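You operate a simulated robot arm through the tools that you are given. There is no shell and no other tool. Be economical: measure what you need, move in short steps, check, and stop when the job is done.

You run a simulated two-armed robot. Do the job below in one go: nothing can be reset, and whatever is moved stays where it is left.

## Task
Open the cupboard door, fetch the white box from the lower shelf in the cupboard and set it in the black pan and shut the door again. Then carry the big yellow tray with both arms and set it on the top of the blue bench. Then shut the yellow drawer. Then close the red drawer. Then take the long red tag and put it on the shelf of fuel stand four. Then take the white cloth and leave it on the top of the red table. Keep to this order. Set down upright: long red tag.

Only the result counts: the job must be done as asked and must still hold three seconds after the hand-in. Knocking over, shifting, dropping, spilling or breaking anything else fails it. Flat cloth is picked up by pressing the open fingertips on it (5 to 10 N) and closing them slowly along it; thin cloth reads only 2 to 8 mm in the jaws.

## Robot
Two 7-joint arms with fingered hands on one trunk, on a base that drives. Base frame: it is fixed to the floor where the robot stands at the start and does not move with it; the origin is under the middle of the robot, x ahead of it, y to its left, z up; the surface under the hand at the start is at about z = 860. Readings come in mm, rad, newtons and seconds.
The left shoulder is at the start at [80, 197, 1440], the right one opposite. With the tool pointing down near the work surface each hand reaches from about 100 to 740 mm from the robot's upright axis, wherever it stands, measured 20 degrees to its own side. Places, roughly: big yellow tray (26x19x5 cm) [500, 100, 900]; black pan (37x20x8 cm) [600, -1200, 900]; cupboard door [400, -200, 500]; long red tag [750, -750, 1000]; red drawer [400, 300, 500]; shelf of fuel stand four [-900, 900, 400]; top of the blue bench [-1300, 4700, 800]; top of the red table [-4100, -800, 800]; white box [500, -250, 250]; white cloth (10x7x4 cm) [600, -800, 900]; yellow drawer [400, 300, 700]. Payload 4 kg a hand.
The tool frame of a hand sits at the grasp point between the pads (the TCP): z along the fingers, y along the line on which they close. The tips reach 26 mm beyond it. Largest opening 132 mm; the body of the gripper starts 73 mm behind the TCP. The gripper is a hand of 4 fingers: y runs from the thumb to the fingers, the wrist lies at [0, 0, -239] in the tool frame.
Orientation is that of the tool frame in the base frame, as [roll, pitch, yaw] about the fixed x, y, z axes, in that order (R = Rz(yaw) Ry(pitch) Rx(roll)). With the fingers straight down and closing along the base's y, the tool's x points along the base's -x, its y along +y and its z along -z.

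## Interface
- The arms move only by the tool nudge_tool. It takes "left_series", "right_series" or both (then of equal length, played together; a hand with none holds still); each is a list of rows, each an object (a shift or turn left out is 0) with "linear": the shift along the base's x, y, z in cm, a list of three; "delta_rot": the turn, a rotation vector about the base's x, y, z in rad, a list of three. In form: [{"linear": [x, y, z], "delta_rot": [ax, ay, az]}, ...]. A call has 1 to 8 rows; each row shifts and turns the commanded pose from where the row before left it. Rows are played at 5 a second. More than 50 mm and 0.15 rad between two rows, and nothing of the call is played. Where a pose cannot be reached the arm comes as near as it can. A force on the tool above 40 N (or 10 N above the force at the start of the call, whichever is more), or a blocked arm, ends the call early, and 0.2 s more pass. In this call time passes only in rows, and 0.2 s behind the last. The reply holds the time, the measured pose of the TCP, the force on the tool along the base axes, the opening and the grip force, in the units named above and with some noise, with the torque about the TCP (base axes, N m) and any sound that the robot's microphone picked up, and new pictures: "views" is both (left out), scene, wrist or none (wrist: the cameras of the hands that moved).
- Cameras (640 x 400 px; columns grow to the right, rows downward): "scene" is now at [93.1, 1.6, 1581.2]; the picture's right is [0.03, -1.00, -0.00], its down [-0.88, -0.02, -0.47] and it looks along [0.47, 0.01, -0.88] (base axes); focal length 219 px, centre (320, 200). "left" rides on the left gripper at [-68, 2, -97] in its tool frame; the picture's right is [-0.03, -1.00, 0.00], its down [0.82, -0.02, -0.58] and it looks along [0.58, -0.01, 0.82] (tool axes); focal length 270 px, centre (320, 200). "right" rides on the right gripper at [68, 2, -97] in its tool frame; the picture's right is [-0.02, 1.00, 0.00], its down [-0.82, -0.02, -0.58] and it looks along [-0.58, -0.01, 0.82] (tool axes); focal length 270 px, centre (320, 200). There is no depth. A picture from a camera that has moved, and an enlarged one, comes with that camera's place and axes in the base frame and with its lens.
- slide_trunk(by): slides the trunk up (or, below 0, down) by that many mm; the arms and the scene camera ride with it, the base frame stays. It gives what a move gives, with no picture.
- steer(legs): drives the robot by 1 to 6 legs, each [ahead, left, turn to the left] in mm, mm and rad, along the robot's own axes; the way and the turn of a leg run together, so that a leg with both is an arc; at most 1500 mm and 3.142 rad a leg. The arms and the cameras ride along, it lands a little off, and it stops where it bumps. It gives what a move gives, and a new picture of the scene camera.
- curl_fingers(finger1, finger2, finger3, thumb_bend, hand): sets how far each is bent, from 0 (flat) to 1 (curled in); at 0.3 the hand is open as for a grip, at 0.7 the pads meet at the TCP. One left out holds its place. A second passes; each finger stops where it meets its share of the squeeze, and holds until it gets a number again. It is the only way to open and close the hand. It gives what a move gives, with no picture; readings hold the bend of each and the force on the fingers (four entries, about 0 where the hand has none), thumb and palm.
- pan_tilt(pan, tilt): turns the head with the scene camera to pan (to the left, within 1.501 rad either way) and tilt (down, from -0.506 to 1.204), counted from straight ahead of the robot. It gives what a move gives, and a new picture of the scene camera.
- enlarge(camera, box): a new picture of the part [left, top, right, bottom] of that camera's present view, enlarged. The clock stands still meanwhile.
- hand_in(): hands the job in; it is judged then, once.

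Go step by step. Nothing tells you exact positions but the pictures and the camera data: compare them with the known pose of the tool, close in by small moves and look again before you grip or let go. The budget is 175 turns and 260 pictures, counting those below and the enlarged ones. Unless the task says otherwise, let go and move clear before handing in.

The tools are called after "Call:" by a JSON object that holds its "method" and its "body". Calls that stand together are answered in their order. nudge_tool: Moves the arms, as the interface text tells. Its arguments: {"type":"object","properties":{"left_series":{"type":"array"},"right_series":{"type":"array"},"views":{"type":"string","enum":["both","scene","wrist","none"]}},"required":[]} The other tools are called the same way: slide_trunk (by) slides the trunk up or down; curl_fingers (finger1, finger2, finger3, thumb_bend, hand) moves the fingers one by one; steer (legs) drives the base; pan_tilt (pan, tilt) turns the head that bears the scene camera; enlarge (camera, box) takes an enlarged picture of a part of a camera's view; hand_in () hands the job in.

At the start:

```text
t: 0.0
left_tool_pos: [631.2, 60.3, 1179.4]
left_ee_rot: [3.142, 0.001, -3.141]
left_wrist_force: [0.0, -0.7, -0.2]
left_torque: [0.02, 0.0, 0.02]
left_grip_width: 132.0
left_finger_force: 0.1
left_shape: jaw
left_bend: [0.3, 0.3, 0.3, 0.3]
left_finger forces: [0.0, 0.0, 0.0, 0.0, 0.1, 0.1]
right_tool_pos: [384.2, -335.1, 1067.0]
right_ee_rot: [-3.067, 0.164, -3.134]
right_wrist_force: [0.3, -1.3, -0.1]
right_torque: [-0.01, -0.02, -0.02]
right_grip_width: 131.8
right_finger_force: 0.1
right_shape: jaw
right_bend: [0.3, 0.3, 0.3, 0.3]
right_finger forces: [0.0, 0.0, 0.0, 0.0, 0.1, 0.0]
trunk travel left (down, up): [-738.0, 102.0]
robot x, y, heading: [0.3, -3.7, 0.006]
head pan, tilt: [0.026, 1.08]
```

scene: 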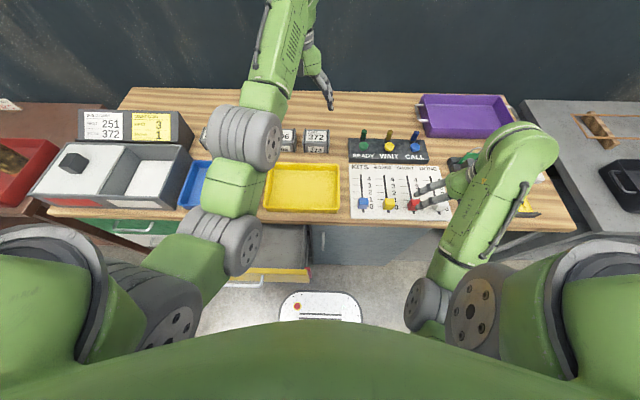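
right: 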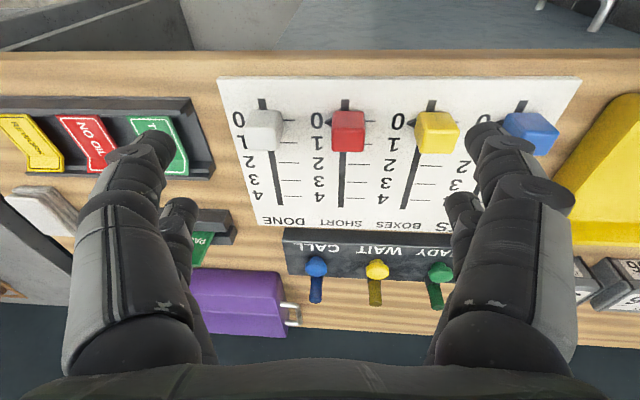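
left: 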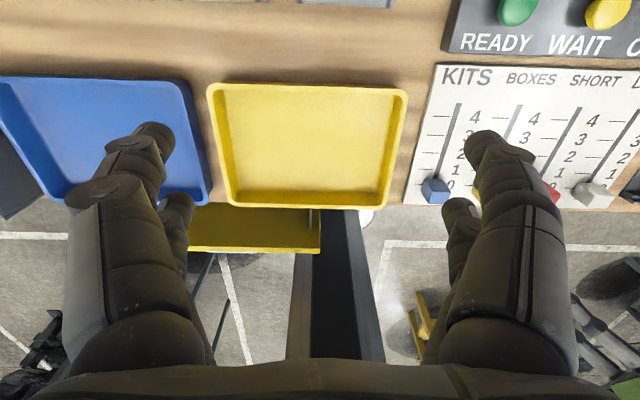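

I see the bench with the yellow tray, the open yellow drawer beneath it and a cupboard to the right of it. I look around with the head first to find the door and the tag.

Call:
{"method": "pan_tilt", "body": {"pan": -0.6, "tilt": 0.9}}

Call:
{"method": "pan_tilt", "body": {"pan": -1.2, "tilt": 0.6}}

Call:
{"method": "pan_tilt", "body": {"pan": 0.9, "tilt": 0.6}}

```text
t: 1.0
left_tool_pos: [632.5, 59.2, 1174.9]
left_ee_rot: [-3.141, 0.001, -3.141]
left_wrist_force: [-0.2, -0.5, -1.0]
left_torque: [-0.01, -0.02, 0.0]
left_grip_width: 131.8
left_finger_force: 0.0
left_shape: jaw
left_bend: [0.3, 0.3, 0.3, 0.3]
left_finger forces: [0.0, 0.0, 0.0, 0.1, 0.1, 0.1]
right_tool_pos: [386.5, -336.5, 1063.5]
right_ee_rot: [-3.064, 0.172, -3.132]
right_wrist_force: [-0.3, -0.6, 0.4]
right_torque: [0.01, 0.0, -0.02]
right_grip_width: 132.0
right_finger_force: 0.1
right_shape: jaw
right_bend: [0.3, 0.3, 0.3, 0.3]
right_finger forces: [0.1, 0.0, 0.0, 0.0, 0.0, 0.0]
trunk travel left (down, up): [-738.0, 102.0]
robot x, y, heading: [-0.3, 1.6, 0.001]
head pan, tilt: [-0.6, 0.901]
camera scene: at [91.0, -42.6, 1589.2], right [-0.56, -0.83, 0.0], down [-0.65, 0.44, -0.62], along [0.51, -0.35, -0.78], focal length 219 px, centre (320, 200)
```

scene: 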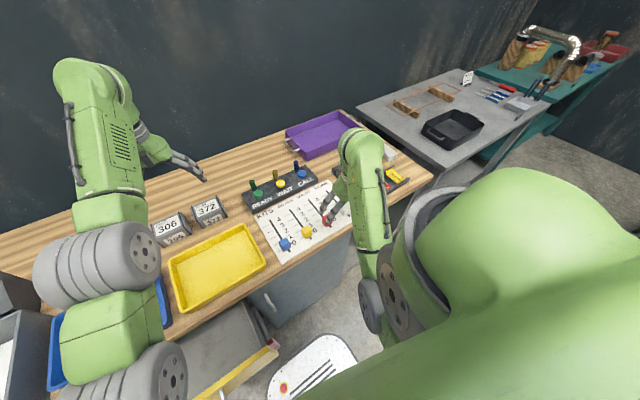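

```text
t: 2.0
left_tool_pos: [632.3, 59.8, 1170.7]
left_ee_rot: [3.14, 0.001, 3.139]
left_wrist_force: [0.3, 0.1, -1.0]
left_torque: [0.02, 0.0, 0.02]
left_grip_width: 132.2
left_finger_force: 0.1
left_shape: jaw
left_bend: [0.3, 0.3, 0.3, 0.3]
left_finger forces: [0.0, 0.0, 0.0, 0.0, 0.1, 0.1]
right_tool_pos: [387.3, -336.2, 1062.0]
right_ee_rot: [-3.061, 0.176, -3.133]
right_wrist_force: [-0.6, -0.4, 0.5]
right_torque: [-0.02, 0.01, -0.02]
right_grip_width: 132.0
right_finger_force: 0.0
right_shape: jaw
right_bend: [0.3, 0.3, 0.3, 0.3]
right_finger forces: [0.1, 0.0, 0.0, 0.1, 0.0, 0.0]
trunk travel left (down, up): [-738.0, 102.0]
robot x, y, heading: [-0.5, 1.7, 0.001]
head pan, tilt: [-1.201, 0.6]
camera scene: at [60.7, -82.4, 1610.8], right [-0.93, -0.36, 0.0], down [-0.2, 0.53, -0.82], along [0.3, -0.77, -0.57], focal length 219 px, centre (320, 200)
```

scene: 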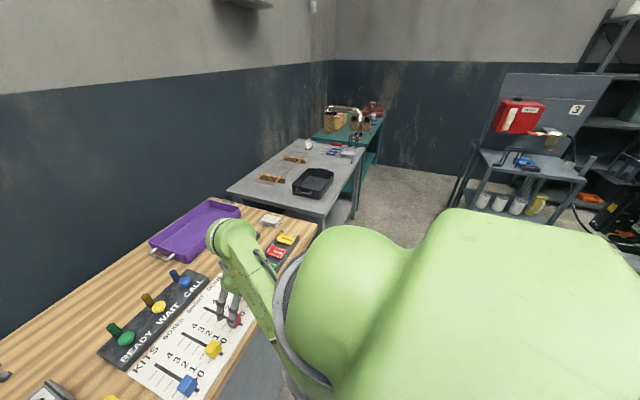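

```text
t: 4.0
left_tool_pos: [632.1, 60.1, 1167.7]
left_ee_rot: [3.141, 0.0, -3.141]
left_wrist_force: [0.4, 0.6, 0.3]
left_torque: [0.0, -0.03, 0.03]
left_grip_width: 132.1
left_finger_force: 0.2
left_shape: jaw
left_bend: [0.3, 0.3, 0.3, 0.3]
left_finger forces: [0.0, 0.0, 0.1, 0.0, 0.1, 0.0]
right_tool_pos: [388.0, -337.6, 1060.4]
right_ee_rot: [-3.058, 0.177, -3.131]
right_wrist_force: [0.3, -0.2, -0.2]
right_torque: [0.01, 0.02, 0.02]
right_grip_width: 132.1
right_finger_force: 0.0
right_shape: jaw
right_bend: [0.3, 0.3, 0.3, 0.3]
right_finger forces: [0.0, 0.1, 0.0, 0.0, 0.0, 0.1]
trunk travel left (down, up): [-738.0, 102.0]
robot x, y, heading: [0.6, -1.0, -0.004]
head pan, tilt: [0.901, 0.6]
camera scene: at [83.6, 69.2, 1606.7], right [0.78, -0.62, 0.0], down [-0.35, -0.44, -0.83], along [0.51, 0.65, -0.56], focal length 219 px, centre (320, 200)
```

scene: 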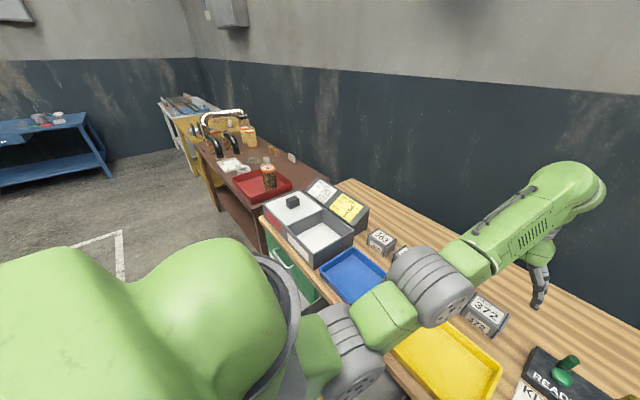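

The door handle is at the left side of the cupboard, next to the open yellow drawer. I back off to see the bench front.

Call:
{"method": "steer", "body": {"legs": [[-700, 0, 0]]}}

Call:
{"method": "pan_tilt", "body": {"pan": 0, "tilt": 0.75}}

Call:
{"method": "slide_trunk", "body": {"by": -400}}

Call:
{"method": "pan_tilt", "body": {"pan": 0, "tilt": 0.5}}

```text
t: 7.9
left_tool_pos: [-73.5, 60.3, 1166.1]
left_ee_rot: [-3.141, -0.003, -3.14]
left_wrist_force: [-0.5, 0.3, 1.0]
left_torque: [-0.06, -0.02, -0.06]
left_grip_width: 131.9
left_finger_force: 0.0
left_shape: jaw
left_bend: [0.3, 0.3, 0.3, 0.3]
left_finger forces: [0.0, 0.0, 0.1, 0.0, 0.1, 0.0]
right_tool_pos: [-315.8, -338.3, 1060.6]
right_ee_rot: [-3.06, 0.181, -3.132]
right_wrist_force: [-0.2, -0.1, -0.1]
right_torque: [0.0, 0.03, -0.01]
right_grip_width: 131.9
right_finger_force: 0.1
right_shape: jaw
right_bend: [0.3, 0.3, 0.3, 0.3]
right_finger forces: [0.1, 0.1, 0.0, 0.0, 0.0, 0.1]
trunk travel left (down, up): [-738.0, 102.0]
robot x, y, heading: [-702.9, 0.6, 0.007]
head pan, tilt: [0.901, 0.6]
camera scene: at [-621.4, 68.8, 1606.6], right [0.78, -0.62, 0.0], down [-0.35, -0.44, -0.82], along [0.51, 0.65, -0.57], focal length 219 px, centre (320, 200)
```

scene: 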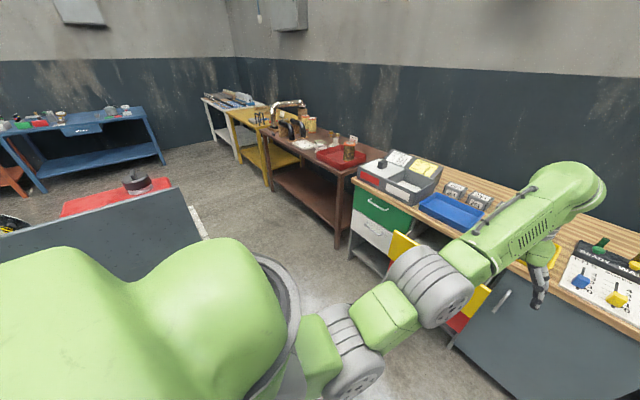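

```text
t: 9.1
left_tool_pos: [-74.9, 60.3, 1167.0]
left_ee_rot: [3.141, 0.0, -3.14]
left_wrist_force: [0.7, 0.1, -0.5]
left_torque: [0.01, 0.01, -0.05]
left_grip_width: 131.7
left_finger_force: 0.1
left_shape: jaw
left_bend: [0.3, 0.3, 0.3, 0.3]
left_finger forces: [0.1, 0.0, 0.1, 0.0, 0.0, 0.0]
right_tool_pos: [-315.7, -338.5, 1061.8]
right_ee_rot: [-3.057, 0.183, -3.131]
right_wrist_force: [0.0, -0.7, 0.4]
right_torque: [0.04, 0.01, -0.03]
right_grip_width: 132.1
right_finger_force: 0.0
right_shape: jaw
right_bend: [0.3, 0.3, 0.3, 0.3]
right_finger forces: [0.1, 0.1, 0.0, 0.0, 0.0, 0.1]
trunk travel left (down, up): [-738.0, 102.0]
robot x, y, heading: [-705.2, -0.5, 0.001]
head pan, tilt: [0.0, 0.75]
camera scene: at [-594.8, -0.3, 1593.8], right [0.0, -1.0, 0.0], down [-0.68, 0.0, -0.73], along [0.73, 0.0, -0.68], focal length 219 px, centre (320, 200)
```

scene: 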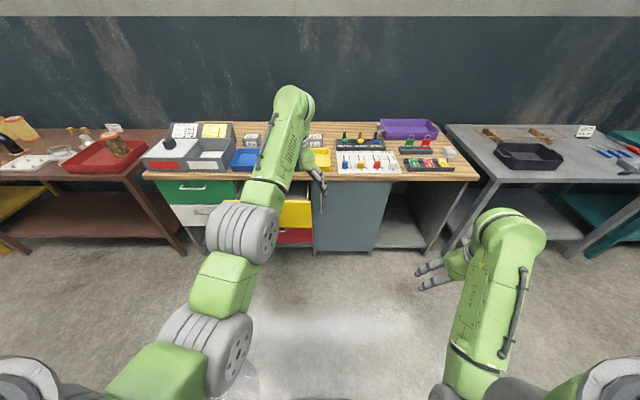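

```text
t: 13.1
left_tool_pos: [-72.4, 60.9, 989.2]
left_ee_rot: [3.141, -0.003, -3.14]
left_wrist_force: [1.0, 0.0, -1.0]
left_torque: [-0.03, 0.0, 0.03]
left_grip_width: 132.0
left_finger_force: 0.0
left_shape: jaw
left_bend: [0.3, 0.3, 0.3, 0.3]
left_finger forces: [0.1, 0.0, 0.0, 0.0, 0.0, 0.0]
right_tool_pos: [-316.7, -334.8, 874.7]
right_ee_rot: [-3.064, 0.162, -3.128]
right_wrist_force: [-1.0, -0.7, -0.3]
right_torque: [0.0, 0.01, 0.01]
right_grip_width: 131.9
right_finger_force: 0.1
right_shape: jaw
right_bend: [0.3, 0.3, 0.3, 0.3]
right_finger forces: [0.0, 0.1, 0.0, 0.0, 0.1, 0.1]
trunk travel left (down, up): [-561.0, 279.0]
robot x, y, heading: [-705.8, 1.0, 0.001]
head pan, tilt: [0.0, 0.75]
stopped: the arm was blocked; the commanded pose is now the measured one
```

```text
t: 13.9
left_tool_pos: [-72.7, 60.5, 990.5]
left_ee_rot: [3.141, -0.003, -3.139]
left_wrist_force: [0.0, 0.0, 0.2]
left_torque: [0.04, -0.03, -0.01]
left_grip_width: 131.9
left_finger_force: 0.1
left_shape: jaw
left_bend: [0.3, 0.3, 0.3, 0.3]
left_finger forces: [0.1, 0.1, 0.0, 0.0, 0.0, 0.0]
right_tool_pos: [-316.5, -336.0, 877.8]
right_ee_rot: [-3.064, 0.165, -3.128]
right_wrist_force: [0.0, -0.4, -0.3]
right_torque: [0.03, -0.04, 0.01]
right_grip_width: 132.0
right_finger_force: 0.1
right_shape: jaw
right_bend: [0.3, 0.3, 0.3, 0.3]
right_finger forces: [0.0, 0.1, 0.0, 0.0, 0.1, 0.0]
trunk travel left (down, up): [-561.0, 279.0]
robot x, y, heading: [-705.5, -3.9, 0.005]
head pan, tilt: [0.0, 0.499]
camera scene: at [-583.6, 0.5, 1439.9], right [0.0, -1.0, 0.0], down [-0.48, 0.0, -0.88], along [0.88, 0.0, -0.48], focal length 219 px, centre (320, 200)
```

scene: 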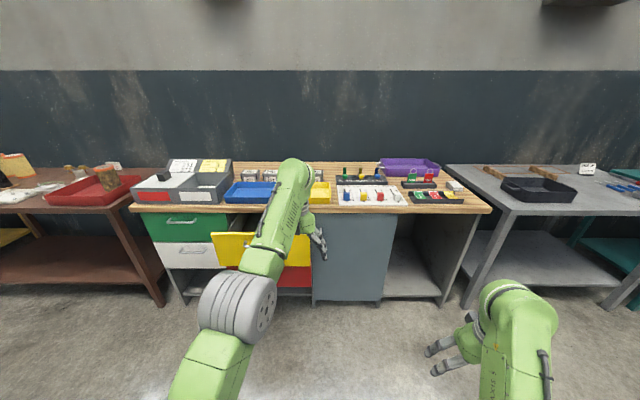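

Call:
{"method": "enlarge", "body": {"camera": "scene", "box": [200, 190, 460, 310]}}

```text
2.46 times, centred on (330, 250) of scene
camera zoom: at [-583.6, 0.5, 1439.9], right [0.0, -1.0, 0.0], down [-0.48, 0.0, -0.88], along [0.88, 0.0, -0.48], focal length 539 px, centre (295, 77)
```

zoom: 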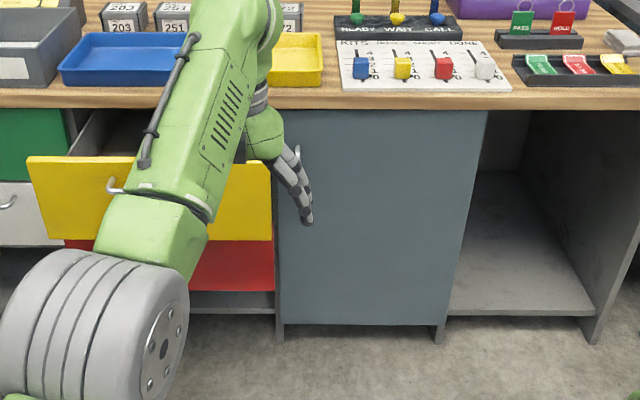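

Call:
{"method": "nudge_tool", "body": {"left_series": [{"linear": [-3, 4, 1]}, {"linear": [-3, 4, 1]}, {"linear": [-3, 4, 1]}, {"linear": [-3, 4, 1]}, {"linear": [-3, 4, 1]}, {"linear": [-3, 4, 1]}, {"linear": [-3, 4, 1]}, {"linear": [-3, 4, 1]}], "views": "none"}}

Call:
{"method": "enlarge", "body": {"camera": "scene", "box": [200, 190, 460, 310]}}

```text
refused: row 1 steps farther than a row can; nothing moved
```

```text
2.46 times, centred on (330, 250) of scene
camera zoom: at [-583.6, 0.5, 1439.9], right [0.0, -1.0, 0.0], down [-0.48, 0.0, -0.88], along [0.88, 0.0, -0.48], focal length 539 px, centre (295, 77)
```

zoom: 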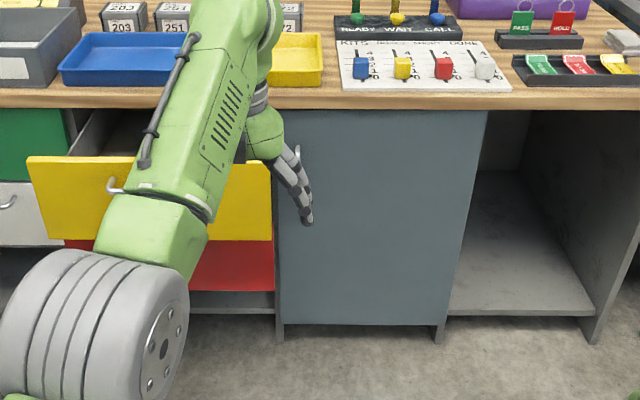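

Call:
{"method": "nudge_tool", "body": {"left_series": [{"linear": [-2.5, 4, 1]}, {"linear": [-2.5, 4, 1]}, {"linear": [-2.5, 4, 1]}, {"linear": [-2.5, 4, 1]}, {"linear": [-2.5, 4, 1]}, {"linear": [-2.5, 4, 1]}, {"linear": [-2.5, 4, 1]}, {"linear": [-2.5, 4, 1]}], "views": "none"}}

Call:
{"method": "enlarge", "body": {"camera": "scene", "box": [200, 190, 460, 310]}}

Call:
{"method": "enlarge", "body": {"camera": "scene", "box": [370, 150, 500, 220]}}

```text
t: 15.7
left_tool_pos: [-160.2, 375.3, 941.5]
left_ee_rot: [3.139, 0.003, -3.135]
left_wrist_force: [-0.4, -0.7, -0.2]
left_torque: [-0.01, -0.03, -0.01]
left_grip_width: 131.9
left_finger_force: 0.0
left_shape: jaw
left_bend: [0.3, 0.3, 0.3, 0.3]
left_finger forces: [0.1, 0.1, 0.1, 0.0, 0.1, 0.1]
left hand out of reach, approached as far as the arm can: row 2, 3, 4, 5, 6, 7, 8
right_tool_pos: [-316.2, -334.9, 877.9]
right_ee_rot: [-3.063, 0.166, -3.128]
right_wrist_force: [0.7, -0.5, 0.4]
right_torque: [-0.01, -0.04, 0.01]
right_grip_width: 132.1
right_finger_force: 0.0
right_shape: jaw
right_bend: [0.3, 0.3, 0.3, 0.3]
right_finger forces: [0.0, 0.1, 0.0, 0.0, 0.1, 0.0]
trunk travel left (down, up): [-561.0, 279.0]
robot x, y, heading: [-705.4, -2.7, -0.002]
head pan, tilt: [0.0, 0.499]
```

```text
2.46 times, centred on (330, 250) of scene
camera zoom: at [-583.3, 0.7, 1439.9], right [0.0, -1.0, 0.0], down [-0.48, 0.0, -0.88], along [0.88, 0.0, -0.48], focal length 539 px, centre (295, 77)
```

zoom: 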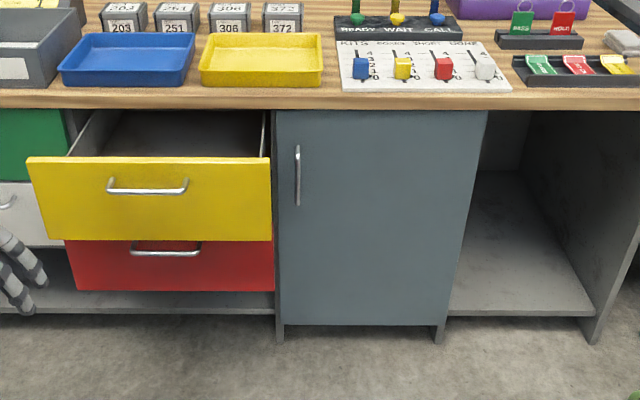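

```text
4.92 times, centred on (435, 185) of scene
camera zoom: at [-583.3, 0.7, 1439.9], right [0.0, -1.0, 0.0], down [-0.48, 0.0, -0.88], along [0.88, 0.0, -0.48], focal length 1078 px, centre (-246, 274)
```

zoom: 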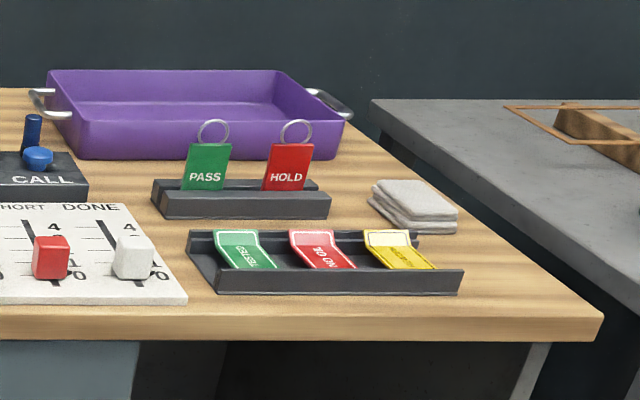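

Door spans roughly y +45…−425 with the hinge on the right and a vertical handle near y≈0, z≈560–730. I bring the left hand to point forward and move the right hand out of the way.

Call:
{"method": "nudge_tool", "body": {"left_series": [{"linear": [1.5, -3, 0], "delta_rot": [0, -0.143, 0]}, {"linear": [1.5, -3, 0], "delta_rot": [0, -0.143, 0]}, {"linear": [1.5, -3, 0], "delta_rot": [0, -0.143, 0]}, {"linear": [1.5, -3, 0], "delta_rot": [0, -0.143, 0]}, {"linear": [1.5, -3, 0], "delta_rot": [0, -0.143, 0]}, {"linear": [1.5, -3, 0], "delta_rot": [0, -0.143, 0]}, {"linear": [1.5, -3, 0], "delta_rot": [0, -0.143, 0]}, {"linear": [1.5, -3, 0], "delta_rot": [0, -0.143, 0]}], "right_series": [{"linear": [2, -1, 1]}, {"linear": [2, -1, 1]}, {"linear": [2, -1, 1]}, {"linear": [2, -1, 1]}, {"linear": [2, -1, 1]}, {"linear": [2, -1, 1]}, {"linear": [2, -1, 1]}, {"linear": [2, -1, 1]}], "views": "none"}}

Call:
{"method": "nudge_tool", "body": {"left_series": [{"linear": [2, -2, 0], "delta_rot": [0, -0.143, 0]}, {"linear": [2, -2, 0], "delta_rot": [0, -0.143, 0]}, {"linear": [2, -2, 0], "delta_rot": [0, -0.141, 0]}], "views": "none"}}

Call:
{"method": "slide_trunk", "body": {"by": -250}}

Call:
{"method": "pan_tilt", "body": {"pan": 0, "tilt": 0.6}}

```text
t: 17.5
left_tool_pos: [-42.3, 131.6, 938.0]
left_ee_rot: [-3.136, 1.146, -3.137]
left_wrist_force: [-0.4, -0.6, 0.1]
left_torque: [0.05, -0.02, -0.01]
left_grip_width: 131.9
left_finger_force: 0.0
left_shape: jaw
left_bend: [0.3, 0.3, 0.3, 0.3]
left_finger forces: [0.0, 0.0, 0.0, 0.0, 0.0, 0.1]
right_tool_pos: [-157.8, -416.5, 950.9]
right_ee_rot: [-3.069, 0.161, -3.128]
right_wrist_force: [-0.8, 0.0, 0.0]
right_torque: [0.02, 0.05, 0.0]
right_grip_width: 132.0
right_finger_force: 0.0
right_shape: jaw
right_bend: [0.3, 0.3, 0.3, 0.3]
right_finger forces: [0.0, 0.0, 0.0, 0.0, 0.1, 0.0]
right hand out of reach, approached as far as the arm can: row 2
trunk travel left (down, up): [-561.0, 279.0]
robot x, y, heading: [-704.6, 2.1, -0.0]
head pan, tilt: [0.0, 0.499]
```

```text
t: 18.3
left_tool_pos: [16.3, 70.3, 940.2]
left_ee_rot: [-0.16, 1.571, -0.16]
left_wrist_force: [0.5, -0.3, 0.3]
left_torque: [-0.01, 0.0, -0.03]
left_grip_width: 132.3
left_finger_force: 0.1
left_shape: jaw
left_bend: [0.3, 0.3, 0.3, 0.3]
left_finger forces: [0.1, 0.0, 0.0, 0.0, 0.0, 0.0]
right_tool_pos: [-158.8, -415.7, 952.2]
right_ee_rot: [-3.068, 0.162, -3.128]
right_wrist_force: [0.7, 0.1, 0.7]
right_torque: [0.01, -0.03, 0.0]
right_grip_width: 131.8
right_finger_force: 0.1
right_shape: jaw
right_bend: [0.3, 0.3, 0.3, 0.3]
right_finger forces: [0.0, 0.1, 0.1, 0.0, 0.0, 0.0]
trunk travel left (down, up): [-561.0, 279.0]
robot x, y, heading: [-705.0, 1.0, -0.002]
head pan, tilt: [0.0, 0.499]
```

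```text
t: 20.9
left_tool_pos: [16.3, 71.3, 690.9]
left_ee_rot: [-1.748, 1.568, -1.749]
left_wrist_force: [-0.6, -0.7, 0.0]
left_torque: [0.01, 0.01, 0.0]
left_grip_width: 131.8
left_finger_force: 0.1
left_shape: jaw
left_bend: [0.3, 0.3, 0.3, 0.3]
left_finger forces: [0.1, 0.0, 0.0, 0.0, 0.0, 0.0]
right_tool_pos: [-159.2, -415.5, 701.8]
right_ee_rot: [-3.067, 0.161, -3.128]
right_wrist_force: [-0.1, 0.2, 0.3]
right_torque: [0.03, -0.01, 0.04]
right_grip_width: 132.0
right_finger_force: 0.0
right_shape: jaw
right_bend: [0.3, 0.3, 0.3, 0.3]
right_finger forces: [0.0, 0.1, 0.0, 0.0, 0.0, 0.1]
trunk travel left (down, up): [-311.0, 529.0]
robot x, y, heading: [-707.7, 0.0, 0.001]
head pan, tilt: [0.0, 0.499]
```

```text
t: 21.5
left_tool_pos: [14.9, 70.7, 690.5]
left_ee_rot: [-1.95, 1.57, -1.95]
left_wrist_force: [-0.9, 0.4, 1.0]
left_torque: [0.02, 0.0, 0.01]
left_grip_width: 131.5
left_finger_force: 0.0
left_shape: jaw
left_bend: [0.3, 0.3, 0.3, 0.3]
left_finger forces: [0.0, 0.0, 0.0, 0.0, 0.0, 0.0]
right_tool_pos: [-159.3, -415.7, 702.0]
right_ee_rot: [-3.066, 0.159, -3.127]
right_wrist_force: [1.3, -0.3, -0.6]
right_torque: [0.03, -0.01, 0.01]
right_grip_width: 132.2
right_finger_force: 0.1
right_shape: jaw
right_bend: [0.3, 0.3, 0.3, 0.3]
right_finger forces: [0.1, 0.1, 0.0, 0.0, 0.1, 0.0]
trunk travel left (down, up): [-311.0, 529.0]
robot x, y, heading: [-709.4, 3.3, 0.008]
head pan, tilt: [0.0, 0.6]
camera scene: at [-589.8, -0.4, 1180.1], right [0.0, -1.0, 0.0], down [-0.56, 0.0, -0.83], along [0.83, 0.0, -0.56], focal length 219 px, centre (320, 200)
```

scene: 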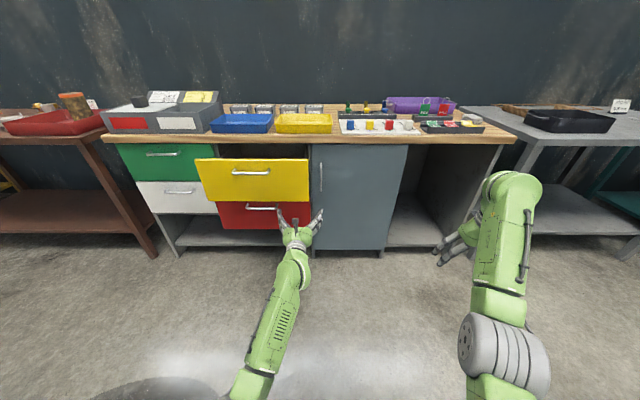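

Yellow drawer protrudes to x≈300 beside the handle, so I angle the left hand to come from the right. I also raise the right hand clear of the door's swing.

Call:
{"method": "nudge_tool", "body": {"left_series": [{"linear": [0, -2.5, -1], "delta_rot": [0, 0, 0.13]}, {"linear": [0, -2.5, -1], "delta_rot": [0, 0, 0.13]}, {"linear": [0, -2.5, -1], "delta_rot": [0, 0, 0.13]}, {"linear": [0, -2.5, -1]}], "right_series": [{"linear": [0, 0, 4.5]}, {"linear": [0, 0, 4.5]}, {"linear": [0, 0, 4.5]}, {"linear": [0, 0, 4.5]}], "views": "none"}}

Call:
{"method": "curl_fingers", "body": {"hand": "left", "finger1": 0.42, "finger2": 0.42, "finger3": 0.42, "thumb_bend": 0.42}}

Call:
{"method": "steer", "body": {"legs": [[220, 0, 0]]}}

Call:
{"method": "enlarge", "body": {"camera": "left", "box": [0, 0, 640, 400]}}

```text
t: 22.5
left_tool_pos: [15.5, -29.1, 649.4]
left_ee_rot: [-2.004, 1.569, -1.613]
left_wrist_force: [-0.7, 0.1, -0.4]
left_torque: [0.02, 0.0, -0.02]
left_grip_width: 131.9
left_finger_force: 0.0
left_shape: jaw
left_bend: [0.3, 0.3, 0.3, 0.3]
left_finger forces: [0.0, 0.1, 0.0, 0.0, 0.0, 0.0]
right_tool_pos: [-127.4, -427.3, 851.2]
right_ee_rot: [-3.067, 0.162, -3.127]
right_wrist_force: [0.2, 0.1, -0.9]
right_torque: [0.0, -0.02, 0.04]
right_grip_width: 132.1
right_finger_force: 0.1
right_shape: jaw
right_bend: [0.3, 0.3, 0.3, 0.3]
right_finger forces: [0.0, 0.0, 0.0, 0.1, 0.0, 0.1]
right hand out of reach, approached as far as the arm can: row 3, 4
trunk travel left (down, up): [-311.0, 529.0]
robot x, y, heading: [-703.3, -0.2, -0.001]
head pan, tilt: [0.0, 0.6]
```

```text
t: 23.5
left_tool_pos: [15.5, -29.5, 651.1]
left_ee_rot: [-1.886, 1.567, -1.494]
left_wrist_force: [-0.8, 0.1, 0.7]
left_torque: [-0.01, 0.01, -0.05]
left_grip_width: 93.7
left_finger_force: 0.0
left_shape: fingers
left_bend: [0.42, 0.42, 0.42, 0.42]
left_finger forces: [0.1, 0.0, 0.1, 0.0, 0.0, 0.0]
right_tool_pos: [-128.4, -429.9, 851.0]
right_ee_rot: [-3.065, 0.165, -3.129]
right_wrist_force: [-0.2, -0.4, -0.5]
right_torque: [0.01, -0.03, 0.01]
right_grip_width: 132.0
right_finger_force: 0.1
right_shape: jaw
right_bend: [0.3, 0.3, 0.3, 0.3]
right_finger forces: [0.0, 0.0, 0.1, 0.0, 0.2, 0.0]
trunk travel left (down, up): [-311.0, 529.0]
robot x, y, heading: [-707.4, 1.9, 0.004]
head pan, tilt: [0.0, 0.6]
```

```text
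t: 25.2
left_tool_pos: [235.6, -28.8, 650.5]
left_ee_rot: [-2.488, 1.569, -2.099]
left_wrist_force: [0.4, 0.4, 0.6]
left_torque: [-0.03, -0.02, -0.01]
left_grip_width: 93.8
left_finger_force: 0.1
left_shape: fingers
left_bend: [0.42, 0.42, 0.42, 0.42]
left_finger forces: [0.0, 0.1, 0.1, 0.0, 0.1, 0.1]
right_tool_pos: [92.4, -428.6, 850.3]
right_ee_rot: [-3.065, 0.163, -3.128]
right_wrist_force: [0.1, -0.4, 0.1]
right_torque: [-0.02, 0.0, 0.02]
right_grip_width: 131.9
right_finger_force: 0.2
right_shape: jaw
right_bend: [0.3, 0.3, 0.3, 0.3]
right_finger forces: [0.0, 0.0, 0.0, 0.0, 0.0, 0.0]
trunk travel left (down, up): [-311.0, 529.0]
robot x, y, heading: [-489.3, 1.0, 0.003]
head pan, tilt: [0.0, 0.6]
camera scene: at [-370.7, -0.3, 1180.0], right [0.0, -1.0, 0.0], down [-0.57, 0.0, -0.82], along [0.82, 0.0, -0.57], focal length 219 px, centre (320, 200)
```

scene: 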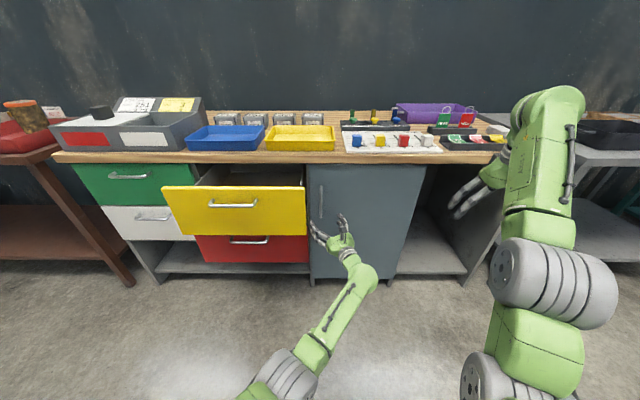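

```text
1.00 times, centred on (320, 200) of left (not enlarged: the box is as wide or as high as the picture)
camera zoom: at [145.1, -65.3, 718.8], right [0.38, -0.92, 0.03], down [-0.53, -0.24, -0.82], along [0.76, 0.3, -0.58], focal length 270 px, centre (320, 200)
```

zoom: 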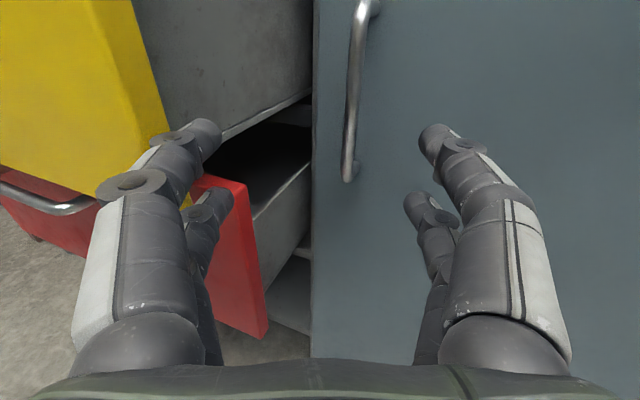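

Handle bar is about x≈376, y≈−4, z 570–735. I line up on the hand's axis, narrow the fingers and move in.

Call:
{"method": "curl_fingers", "body": {"hand": "left", "finger1": 0.5, "finger2": 0.5, "finger3": 0.5, "thumb_bend": 0.5}}

Call:
{"method": "nudge_tool", "body": {"left_series": [{"linear": [0, -3, 0.5]}, {"linear": [3, 1, 0]}, {"linear": [3, 1.2, 0]}], "views": "wrist"}}

```text
t: 26.2
left_tool_pos: [235.4, -30.2, 651.3]
left_ee_rot: [-2.065, 1.569, -1.675]
left_wrist_force: [-0.6, 0.2, 0.3]
left_torque: [0.0, 0.03, 0.01]
left_grip_width: 66.4
left_finger_force: 0.0
left_shape: fingers
left_bend: [0.5, 0.5, 0.5, 0.5]
left_finger forces: [0.0, 0.0, 0.1, 0.0, 0.0, 0.1]
right_tool_pos: [90.1, -428.6, 851.0]
right_ee_rot: [-3.064, 0.165, -3.13]
right_wrist_force: [-0.4, -1.1, 0.3]
right_torque: [0.0, -0.03, -0.01]
right_grip_width: 131.8
right_finger_force: 0.0
right_shape: jaw
right_bend: [0.3, 0.3, 0.3, 0.3]
right_finger forces: [0.0, 0.0, 0.1, 0.1, 0.0, 0.0]
trunk travel left (down, up): [-311.0, 529.0]
robot x, y, heading: [-488.0, -2.7, -0.003]
head pan, tilt: [0.0, 0.6]
```

```text
t: 27.0
left_tool_pos: [293.2, -38.2, 655.8]
left_ee_rot: [2.832, 1.569, -3.061]
left_wrist_force: [-0.8, -0.5, -0.8]
left_torque: [0.02, -0.03, 0.02]
left_grip_width: 66.3
left_finger_force: 0.1
left_shape: fingers
left_bend: [0.5, 0.5, 0.5, 0.5]
left_finger forces: [0.0, 0.0, 0.1, 0.1, 0.1, 0.0]
right_tool_pos: [90.1, -430.5, 850.2]
right_ee_rot: [-3.067, 0.166, -3.129]
right_wrist_force: [-0.7, 0.2, 0.5]
right_torque: [-0.01, 0.01, -0.03]
right_grip_width: 132.0
right_finger_force: 0.1
right_shape: jaw
right_bend: [0.3, 0.3, 0.3, 0.3]
right_finger forces: [0.1, 0.1, 0.0, 0.0, 0.1, 0.0]
trunk travel left (down, up): [-311.0, 529.0]
robot x, y, heading: [-485.5, -2.6, -0.001]
head pan, tilt: [0.0, 0.6]
camera left: at [203.5, -73.7, 724.4], right [0.38, -0.93, 0.02], down [-0.53, -0.24, -0.82], along [0.76, 0.3, -0.58], focal length 270 px, centre (320, 200)
```

left: 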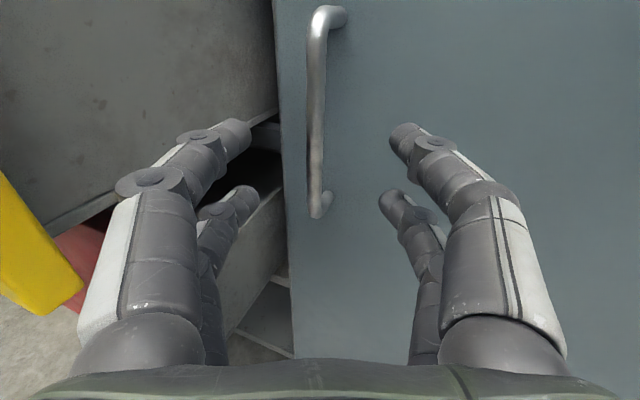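

Call:
{"method": "nudge_tool", "body": {"left_series": [{"linear": [2.7, 1.15, 0]}, {"linear": [2.7, 1.15, 0]}, {"linear": [2.7, 1.15, 0]}], "views": "wrist"}}

Call:
{"method": "curl_fingers", "body": {"hand": "left", "finger1": 0.68, "finger2": 0.68, "finger3": 0.68, "thumb_bend": 0.68}}

```text
t: 27.8
left_tool_pos: [345.7, 4.6, 673.8]
left_ee_rot: [-1.887, 1.569, -1.501]
left_wrist_force: [0.3, 0.8, 0.3]
left_torque: [0.03, -0.01, 0.0]
left_grip_width: 66.1
left_finger_force: 0.1
left_shape: fingers
left_bend: [0.5, 0.5, 0.5, 0.5]
left_finger forces: [0.1, 0.0, 0.0, 0.0, 0.0, 0.0]
left hand out of reach, approached as far as the arm can: row 2, 3
right_tool_pos: [90.7, -429.1, 852.7]
right_ee_rot: [-3.063, 0.166, -3.13]
right_wrist_force: [0.3, 0.5, -0.4]
right_torque: [0.03, 0.01, -0.03]
right_grip_width: 131.9
right_finger_force: 0.1
right_shape: jaw
right_bend: [0.3, 0.3, 0.3, 0.3]
right_finger forces: [0.1, 0.0, 0.0, 0.0, 0.1, 0.0]
trunk travel left (down, up): [-311.0, 529.0]
robot x, y, heading: [-489.5, 0.3, 0.0]
head pan, tilt: [0.0, 0.6]
camera left: at [255.3, -30.3, 743.6], right [0.38, -0.93, 0.03], down [-0.53, -0.24, -0.82], along [0.76, 0.3, -0.58], focal length 270 px, centre (320, 200)
```

left: 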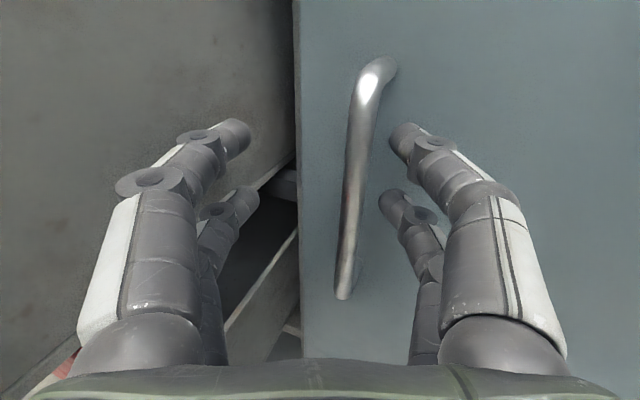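

```text
t: 28.8
left_tool_pos: [344.3, 3.4, 675.4]
left_ee_rot: [0.595, 1.57, 0.985]
left_wrist_force: [2.9, -11.3, 0.5]
left_torque: [0.11, -0.03, -0.17]
left_grip_width: 15.0
left_finger_force: 4.9
left_shape: fingers
left_bend: [0.68, 0.68, 0.65, 0.66]
left_finger forces: [0.0, 0.0, 2.5, 0.0, 6.8, 0.0]
right_tool_pos: [89.9, -429.5, 850.9]
right_ee_rot: [-3.066, 0.165, -3.13]
right_wrist_force: [-0.1, -0.6, -0.4]
right_torque: [0.0, 0.02, 0.03]
right_grip_width: 131.9
right_finger_force: 0.1
right_shape: jaw
right_bend: [0.3, 0.3, 0.3, 0.3]
right_finger forces: [0.0, 0.0, 0.1, 0.1, 0.0, 0.0]
trunk travel left (down, up): [-311.0, 529.0]
robot x, y, heading: [-488.3, 0.8, -0.002]
head pan, tilt: [0.0, 0.6]
```

The bar lies between the fingertips but the arm ran out of reach. I open slightly, lower the trunk a bit less… simply drive 30 mm forward and regrip deeper.

Call:
{"method": "curl_fingers", "body": {"hand": "left", "finger1": 0.5, "finger2": 0.5, "finger3": 0.5, "thumb_bend": 0.5}}

Call:
{"method": "nudge_tool", "body": {"left_series": [{"linear": [0, -2, -1.5]}], "views": "none"}}

Call:
{"method": "steer", "body": {"legs": [[40, 0, 0]]}}

Call:
{"method": "enlarge", "body": {"camera": "left", "box": [0, 0, 640, 400]}}

```text
t: 29.8
left_tool_pos: [344.2, 6.4, 675.1]
left_ee_rot: [-2.0, 1.569, -1.611]
left_wrist_force: [-0.1, -0.4, 0.6]
left_torque: [0.0, -0.01, 0.02]
left_grip_width: 65.2
left_finger_force: 0.1
left_shape: fingers
left_bend: [0.5, 0.5, 0.5, 0.5]
left_finger forces: [0.1, 0.0, 0.1, 0.0, 0.0, 0.0]
right_tool_pos: [89.9, -428.8, 850.7]
right_ee_rot: [-3.063, 0.166, -3.129]
right_wrist_force: [0.3, -0.3, -0.1]
right_torque: [0.0, 0.01, 0.02]
right_grip_width: 131.8
right_finger_force: 0.0
right_shape: jaw
right_bend: [0.3, 0.3, 0.3, 0.3]
right_finger forces: [0.0, 0.1, 0.0, 0.1, 0.0, 0.0]
trunk travel left (down, up): [-311.0, 529.0]
robot x, y, heading: [-489.0, -2.3, -0.002]
head pan, tilt: [0.0, 0.6]
```

```text
t: 30.2
left_tool_pos: [338.5, -8.2, 668.0]
left_ee_rot: [0.876, 1.57, 1.263]
left_wrist_force: [0.2, -0.1, 0.0]
left_torque: [0.03, 0.01, -0.05]
left_grip_width: 65.2
left_finger_force: 0.0
left_shape: fingers
left_bend: [0.5, 0.5, 0.5, 0.5]
left_finger forces: [0.0, 0.0, 0.0, 0.1, 0.0, 0.0]
left hand out of reach, approached as far as the arm can: row 1
right_tool_pos: [89.9, -429.3, 851.9]
right_ee_rot: [-3.066, 0.166, -3.13]
right_wrist_force: [-0.4, 0.4, -1.2]
right_torque: [0.01, 0.03, 0.03]
right_grip_width: 132.0
right_finger_force: 0.1
right_shape: jaw
right_bend: [0.3, 0.3, 0.3, 0.3]
right_finger forces: [0.0, 0.0, 0.0, 0.0, 0.0, 0.0]
trunk travel left (down, up): [-311.0, 529.0]
robot x, y, heading: [-485.2, -0.9, 0.0]
head pan, tilt: [0.0, 0.6]
```

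```text
t: 31.1
left_tool_pos: [362.0, -14.4, 668.0]
left_ee_rot: [-0.031, 1.57, 0.349]
left_wrist_force: [-14.8, 3.8, 4.8]
left_torque: [-0.05, -0.14, -0.05]
left_grip_width: 55.2
left_finger_force: 6.7
left_shape: fingers
left_bend: [0.5, 0.5, 0.57, 0.55]
left_finger forces: [0.0, 0.0, 5.6, 0.0, 8.2, 0.1]
right_tool_pos: [114.5, -429.2, 852.3]
right_ee_rot: [-3.064, 0.168, -3.128]
right_wrist_force: [-0.3, 0.3, -0.2]
right_torque: [0.02, -0.03, 0.0]
right_grip_width: 131.9
right_finger_force: 0.0
right_shape: jaw
right_bend: [0.3, 0.3, 0.3, 0.3]
right_finger forces: [0.1, 0.0, 0.1, 0.0, 0.1, 0.0]
trunk travel left (down, up): [-311.0, 529.0]
robot x, y, heading: [-458.7, -1.0, 0.002]
head pan, tilt: [0.0, 0.6]
stopped in leg 1: the force on the tool passed its limit at 70 N (the readings are from after the stop); the commanded pose is now the measured one
camera scene: at [-348.0, -0.8, 1180.4], right [0.0, -1.0, 0.0], down [-0.56, 0.0, -0.83], along [0.83, 0.0, -0.56], focal length 219 px, centre (320, 200)
```

scene: 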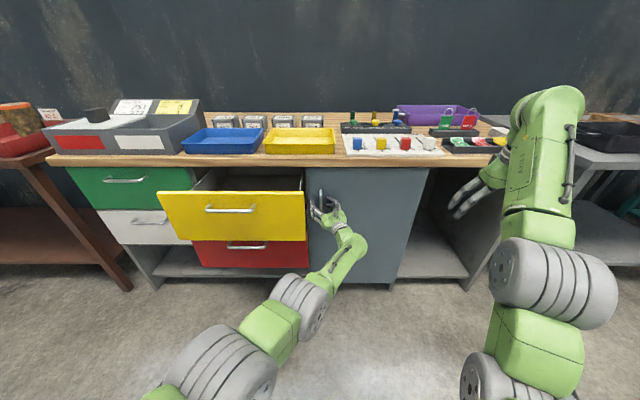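

```text
1.00 times, centred on (320, 200) of left (not enlarged: the box is as wide or as high as the picture)
camera zoom: at [271.0, -49.2, 737.0], right [0.37, -0.93, 0.03], down [-0.53, -0.23, -0.82], along [0.76, 0.29, -0.58], focal length 270 px, centre (320, 200)
```

zoom: 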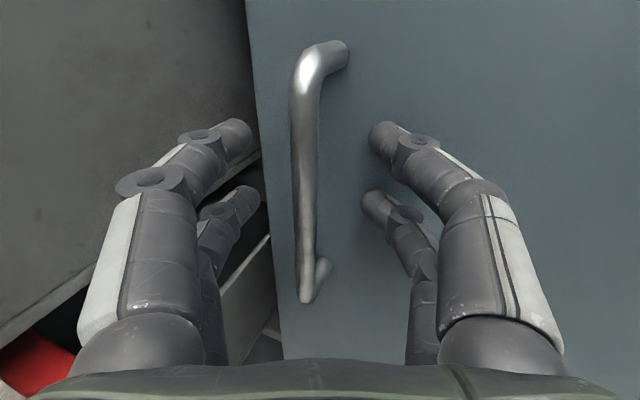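

Fingertips have touched the door with the bar between them. I back off 6 mm and close.

Call:
{"method": "nudge_tool", "body": {"left_series": [{"linear": [-0.7, 0.3, 0]}], "views": "none"}}

Call:
{"method": "curl_fingers", "body": {"hand": "left", "finger1": 0.75, "finger2": 0.75, "finger3": 0.75, "thumb_bend": 0.75}}

Call:
{"method": "enlarge", "body": {"camera": "left", "box": [0, 0, 640, 400]}}

```text
t: 31.5
left_tool_pos: [355.5, -11.1, 665.0]
left_ee_rot: [2.262, 1.567, 2.638]
left_wrist_force: [0.0, 0.0, -0.1]
left_torque: [0.01, -0.01, -0.03]
left_grip_width: 65.2
left_finger_force: 0.1
left_shape: fingers
left_bend: [0.5, 0.5, 0.5, 0.5]
left_finger forces: [0.1, 0.0, 0.0, 0.0, 0.3, 0.0]
right_tool_pos: [117.7, -428.5, 850.6]
right_ee_rot: [-3.063, 0.165, -3.131]
right_wrist_force: [0.2, -0.6, 0.4]
right_torque: [0.02, 0.03, -0.01]
right_grip_width: 131.7
right_finger_force: 0.1
right_shape: jaw
right_bend: [0.3, 0.3, 0.3, 0.3]
right_finger forces: [0.1, 0.0, 0.1, 0.0, 0.1, 0.0]
trunk travel left (down, up): [-311.0, 529.0]
robot x, y, heading: [-463.0, 0.2, 0.002]
head pan, tilt: [0.0, 0.6]
```

```text
t: 32.5
left_tool_pos: [355.3, -10.8, 667.5]
left_ee_rot: [2.39, 1.57, 2.769]
left_wrist_force: [0.7, 3.0, 2.0]
left_torque: [0.06, -0.06, 0.04]
left_grip_width: 5.0
left_finger_force: 12.8
left_shape: fingers
left_bend: [0.72, 0.72, 0.73, 0.72]
left_finger forces: [7.3, 7.3, 4.8, 0.0, 6.2, 0.0]
right_tool_pos: [117.0, -429.1, 851.9]
right_ee_rot: [-3.066, 0.164, -3.131]
right_wrist_force: [0.1, -0.5, -0.1]
right_torque: [0.01, -0.03, 0.03]
right_grip_width: 131.9
right_finger_force: 0.0
right_shape: jaw
right_bend: [0.3, 0.3, 0.3, 0.3]
right_finger forces: [0.1, 0.1, 0.1, 0.1, 0.0, 0.0]
trunk travel left (down, up): [-311.0, 529.0]
robot x, y, heading: [-460.0, 2.1, 0.002]
head pan, tilt: [0.0, 0.6]
```

```text
1.00 times, centred on (320, 200) of left (not enlarged: the box is as wide or as high as the picture)
camera zoom: at [265.5, -46.1, 734.8], right [0.37, -0.93, 0.02], down [-0.53, -0.23, -0.82], along [0.76, 0.29, -0.58], focal length 270 px, centre (320, 200)
```

zoom: 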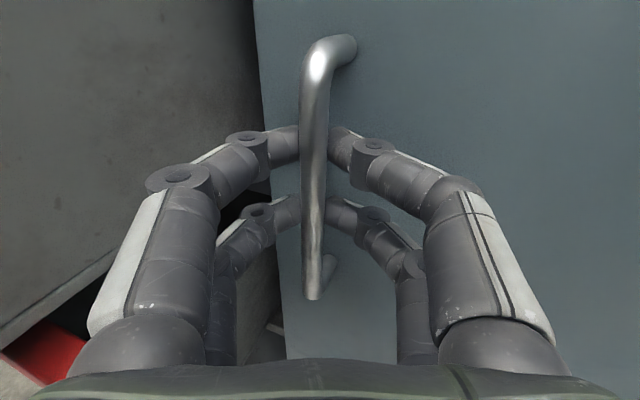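

Fingers are hooked round the bar. I pull the door along its arc.

Call:
{"method": "nudge_tool", "body": {"left_series": [{"linear": [-4.1, -0.2, 0], "delta_rot": [0, 0, 0.08]}, {"linear": [-4.1, -0.6, 0], "delta_rot": [0, 0, 0.08]}, {"linear": [-4.0, -1.0, 0], "delta_rot": [0, 0, 0.08]}, {"linear": [-3.9, -1.4, 0], "delta_rot": [0, 0, 0.08]}, {"linear": [-3.7, -1.8, 0], "delta_rot": [0, 0, 0.08]}, {"linear": [-3.5, -2.2, 0], "delta_rot": [0, 0, 0.08]}], "views": "both"}}

```text
t: 33.9
left_tool_pos: [126.7, -86.0, 667.5]
left_ee_rot: [1.143, 1.564, 1.996]
left_wrist_force: [14.2, -17.4, 0.6]
left_torque: [0.29, 0.2, 0.18]
left_grip_width: 0.0
left_finger_force: 17.2
left_shape: fingers
left_bend: [0.74, 0.74, 0.74, 0.73]
left_finger forces: [0.1, 0.1, 2.2, 0.0, 32.6, 0.0]
right_tool_pos: [117.3, -431.4, 850.3]
right_ee_rot: [-3.068, 0.165, -3.131]
right_wrist_force: [0.1, -0.4, -0.1]
right_torque: [0.0, -0.01, -0.02]
right_grip_width: 131.8
right_finger_force: 0.0
right_shape: jaw
right_bend: [0.3, 0.3, 0.3, 0.3]
right_finger forces: [0.0, 0.1, 0.1, 0.1, 0.0, 0.0]
trunk travel left (down, up): [-311.0, 529.0]
robot x, y, heading: [-460.1, 0.3, -0.002]
head pan, tilt: [0.0, 0.6]
camera scene: at [-342.8, -3.9, 1179.8], right [0.0, -1.0, 0.0], down [-0.57, 0.0, -0.82], along [0.82, 0.0, -0.57], focal length 219 px, centre (320, 200)
camera left: at [61.0, -159.1, 735.9], right [0.75, -0.66, 0.02], down [-0.37, -0.44, -0.82], along [0.55, 0.61, -0.58], focal length 270 px, centre (320, 200)
```

scene: 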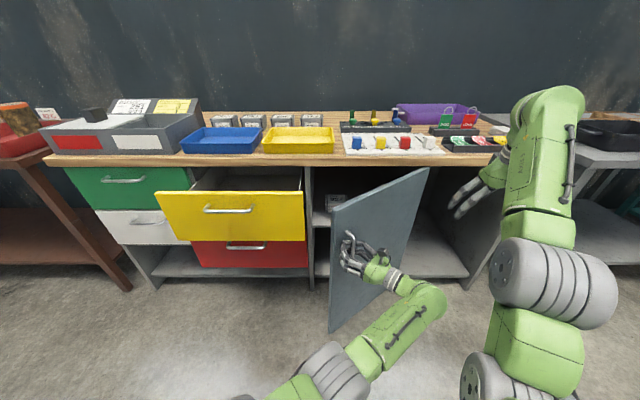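
left: 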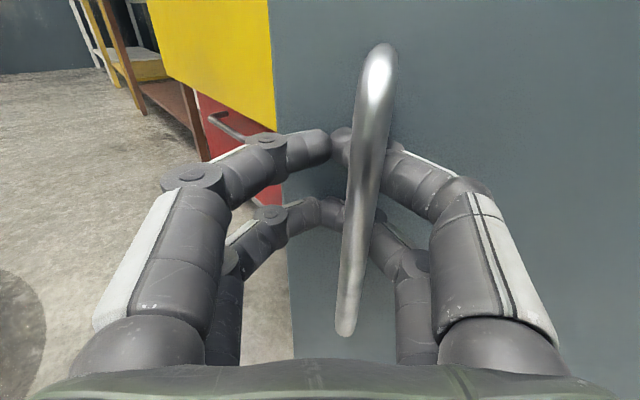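

Door follows nicely. I first shift the right hand outward, then continue the arc.

Call:
{"method": "nudge_tool", "body": {"right_series": [{"linear": [-2, -4, 1]}, {"linear": [-2, -4, 1]}, {"linear": [-2, -4, 1]}, {"linear": [-2, -4, 1]}, {"linear": [-2, -4, 1]}, {"linear": [-2, -4, 1]}], "views": "none"}}

Call:
{"method": "nudge_tool", "body": {"left_series": [{"linear": [-3.2, -2.5, 0], "delta_rot": [0, 0, 0.08]}, {"linear": [-3.0, -2.8, 0], "delta_rot": [0, 0, 0.08]}, {"linear": [-2.7, -3.1, 0], "delta_rot": [0, 0, 0.08]}, {"linear": [-2.4, -3.4, 0], "delta_rot": [0, 0, 0.08]}, {"linear": [-2.1, -3.6, 0], "delta_rot": [0, 0, 0.08]}], "views": "both"}}

```text
t: 35.3
left_tool_pos: [125.2, -84.3, 668.2]
left_ee_rot: [1.235, 1.564, 2.093]
left_wrist_force: [17.9, -20.9, 5.2]
left_torque: [0.23, 0.13, 0.28]
left_grip_width: 0.0
left_finger_force: 21.3
left_shape: fingers
left_bend: [0.74, 0.74, 0.74, 0.72]
left_finger forces: [0.0, 0.1, 4.3, 0.0, 38.6, 0.0]
right_tool_pos: [-0.5, -675.2, 906.8]
right_ee_rot: [-3.068, 0.165, -3.131]
right_wrist_force: [-0.7, -0.1, -0.2]
right_torque: [0.01, -0.02, 0.0]
right_grip_width: 131.8
right_finger_force: 0.2
right_shape: jaw
right_bend: [0.3, 0.3, 0.3, 0.3]
right_finger forces: [0.0, 0.1, 0.0, 0.0, 0.0, 0.1]
right hand out of reach, approached as far as the arm can: row 1
trunk travel left (down, up): [-311.0, 529.0]
robot x, y, heading: [-461.4, -1.0, -0.001]
head pan, tilt: [0.0, 0.6]
```

```text
t: 35.8
left_tool_pos: [85.0, -119.6, 668.9]
left_ee_rot: [1.352, 1.557, 2.307]
left_wrist_force: [27.2, -24.1, -8.9]
left_torque: [0.47, 0.4, 0.52]
left_grip_width: 0.1
left_finger_force: 32.8
left_shape: fingers
left_bend: [0.75, 0.75, 0.73, 0.73]
left_finger forces: [0.1, 0.1, 6.3, 0.0, 59.4, 0.0]
left hand out of reach, approached as far as the arm can: row 2
right_tool_pos: [-0.0, -677.8, 904.3]
right_ee_rot: [-3.067, 0.163, -3.131]
right_wrist_force: [0.2, 0.6, -0.3]
right_torque: [0.02, 0.01, 0.01]
right_grip_width: 131.9
right_finger_force: 0.1
right_shape: jaw
right_bend: [0.3, 0.3, 0.3, 0.3]
right_finger forces: [0.0, 0.1, 0.1, 0.0, 0.0, 0.0]
trunk travel left (down, up): [-311.0, 529.0]
robot x, y, heading: [-462.3, 1.6, -0.002]
head pan, tilt: [0.0, 0.6]
stopped in row 2 (left hand): the force on the tool passed its limit at 53 N (the readings are from after the stop); the commanded pose is now the measured one
camera scene: at [-339.9, -5.5, 1179.2], right [0.0, -1.0, 0.0], down [-0.57, 0.0, -0.82], along [0.82, 0.0, -0.57], focal length 219 px, centre (320, 200)
camera left: at [28.5, -199.1, 736.7], right [0.82, -0.58, 0.01], down [-0.33, -0.47, -0.82], along [0.48, 0.66, -0.58], focal length 270 px, centre (320, 200)
```

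scene: 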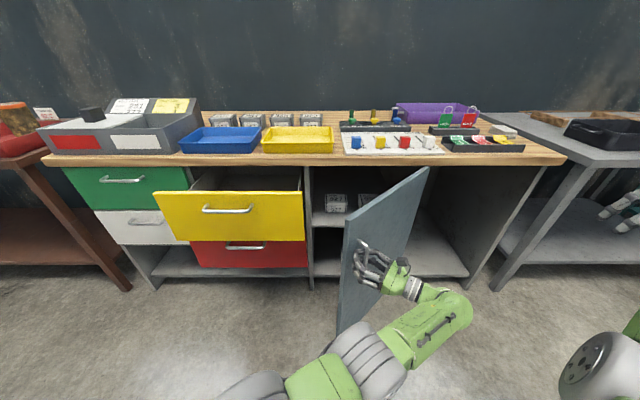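
left: 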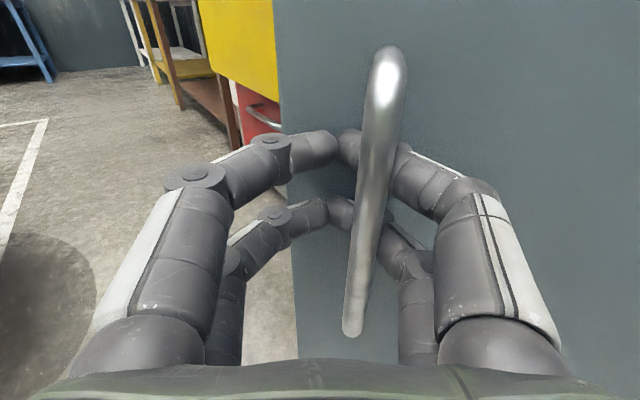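

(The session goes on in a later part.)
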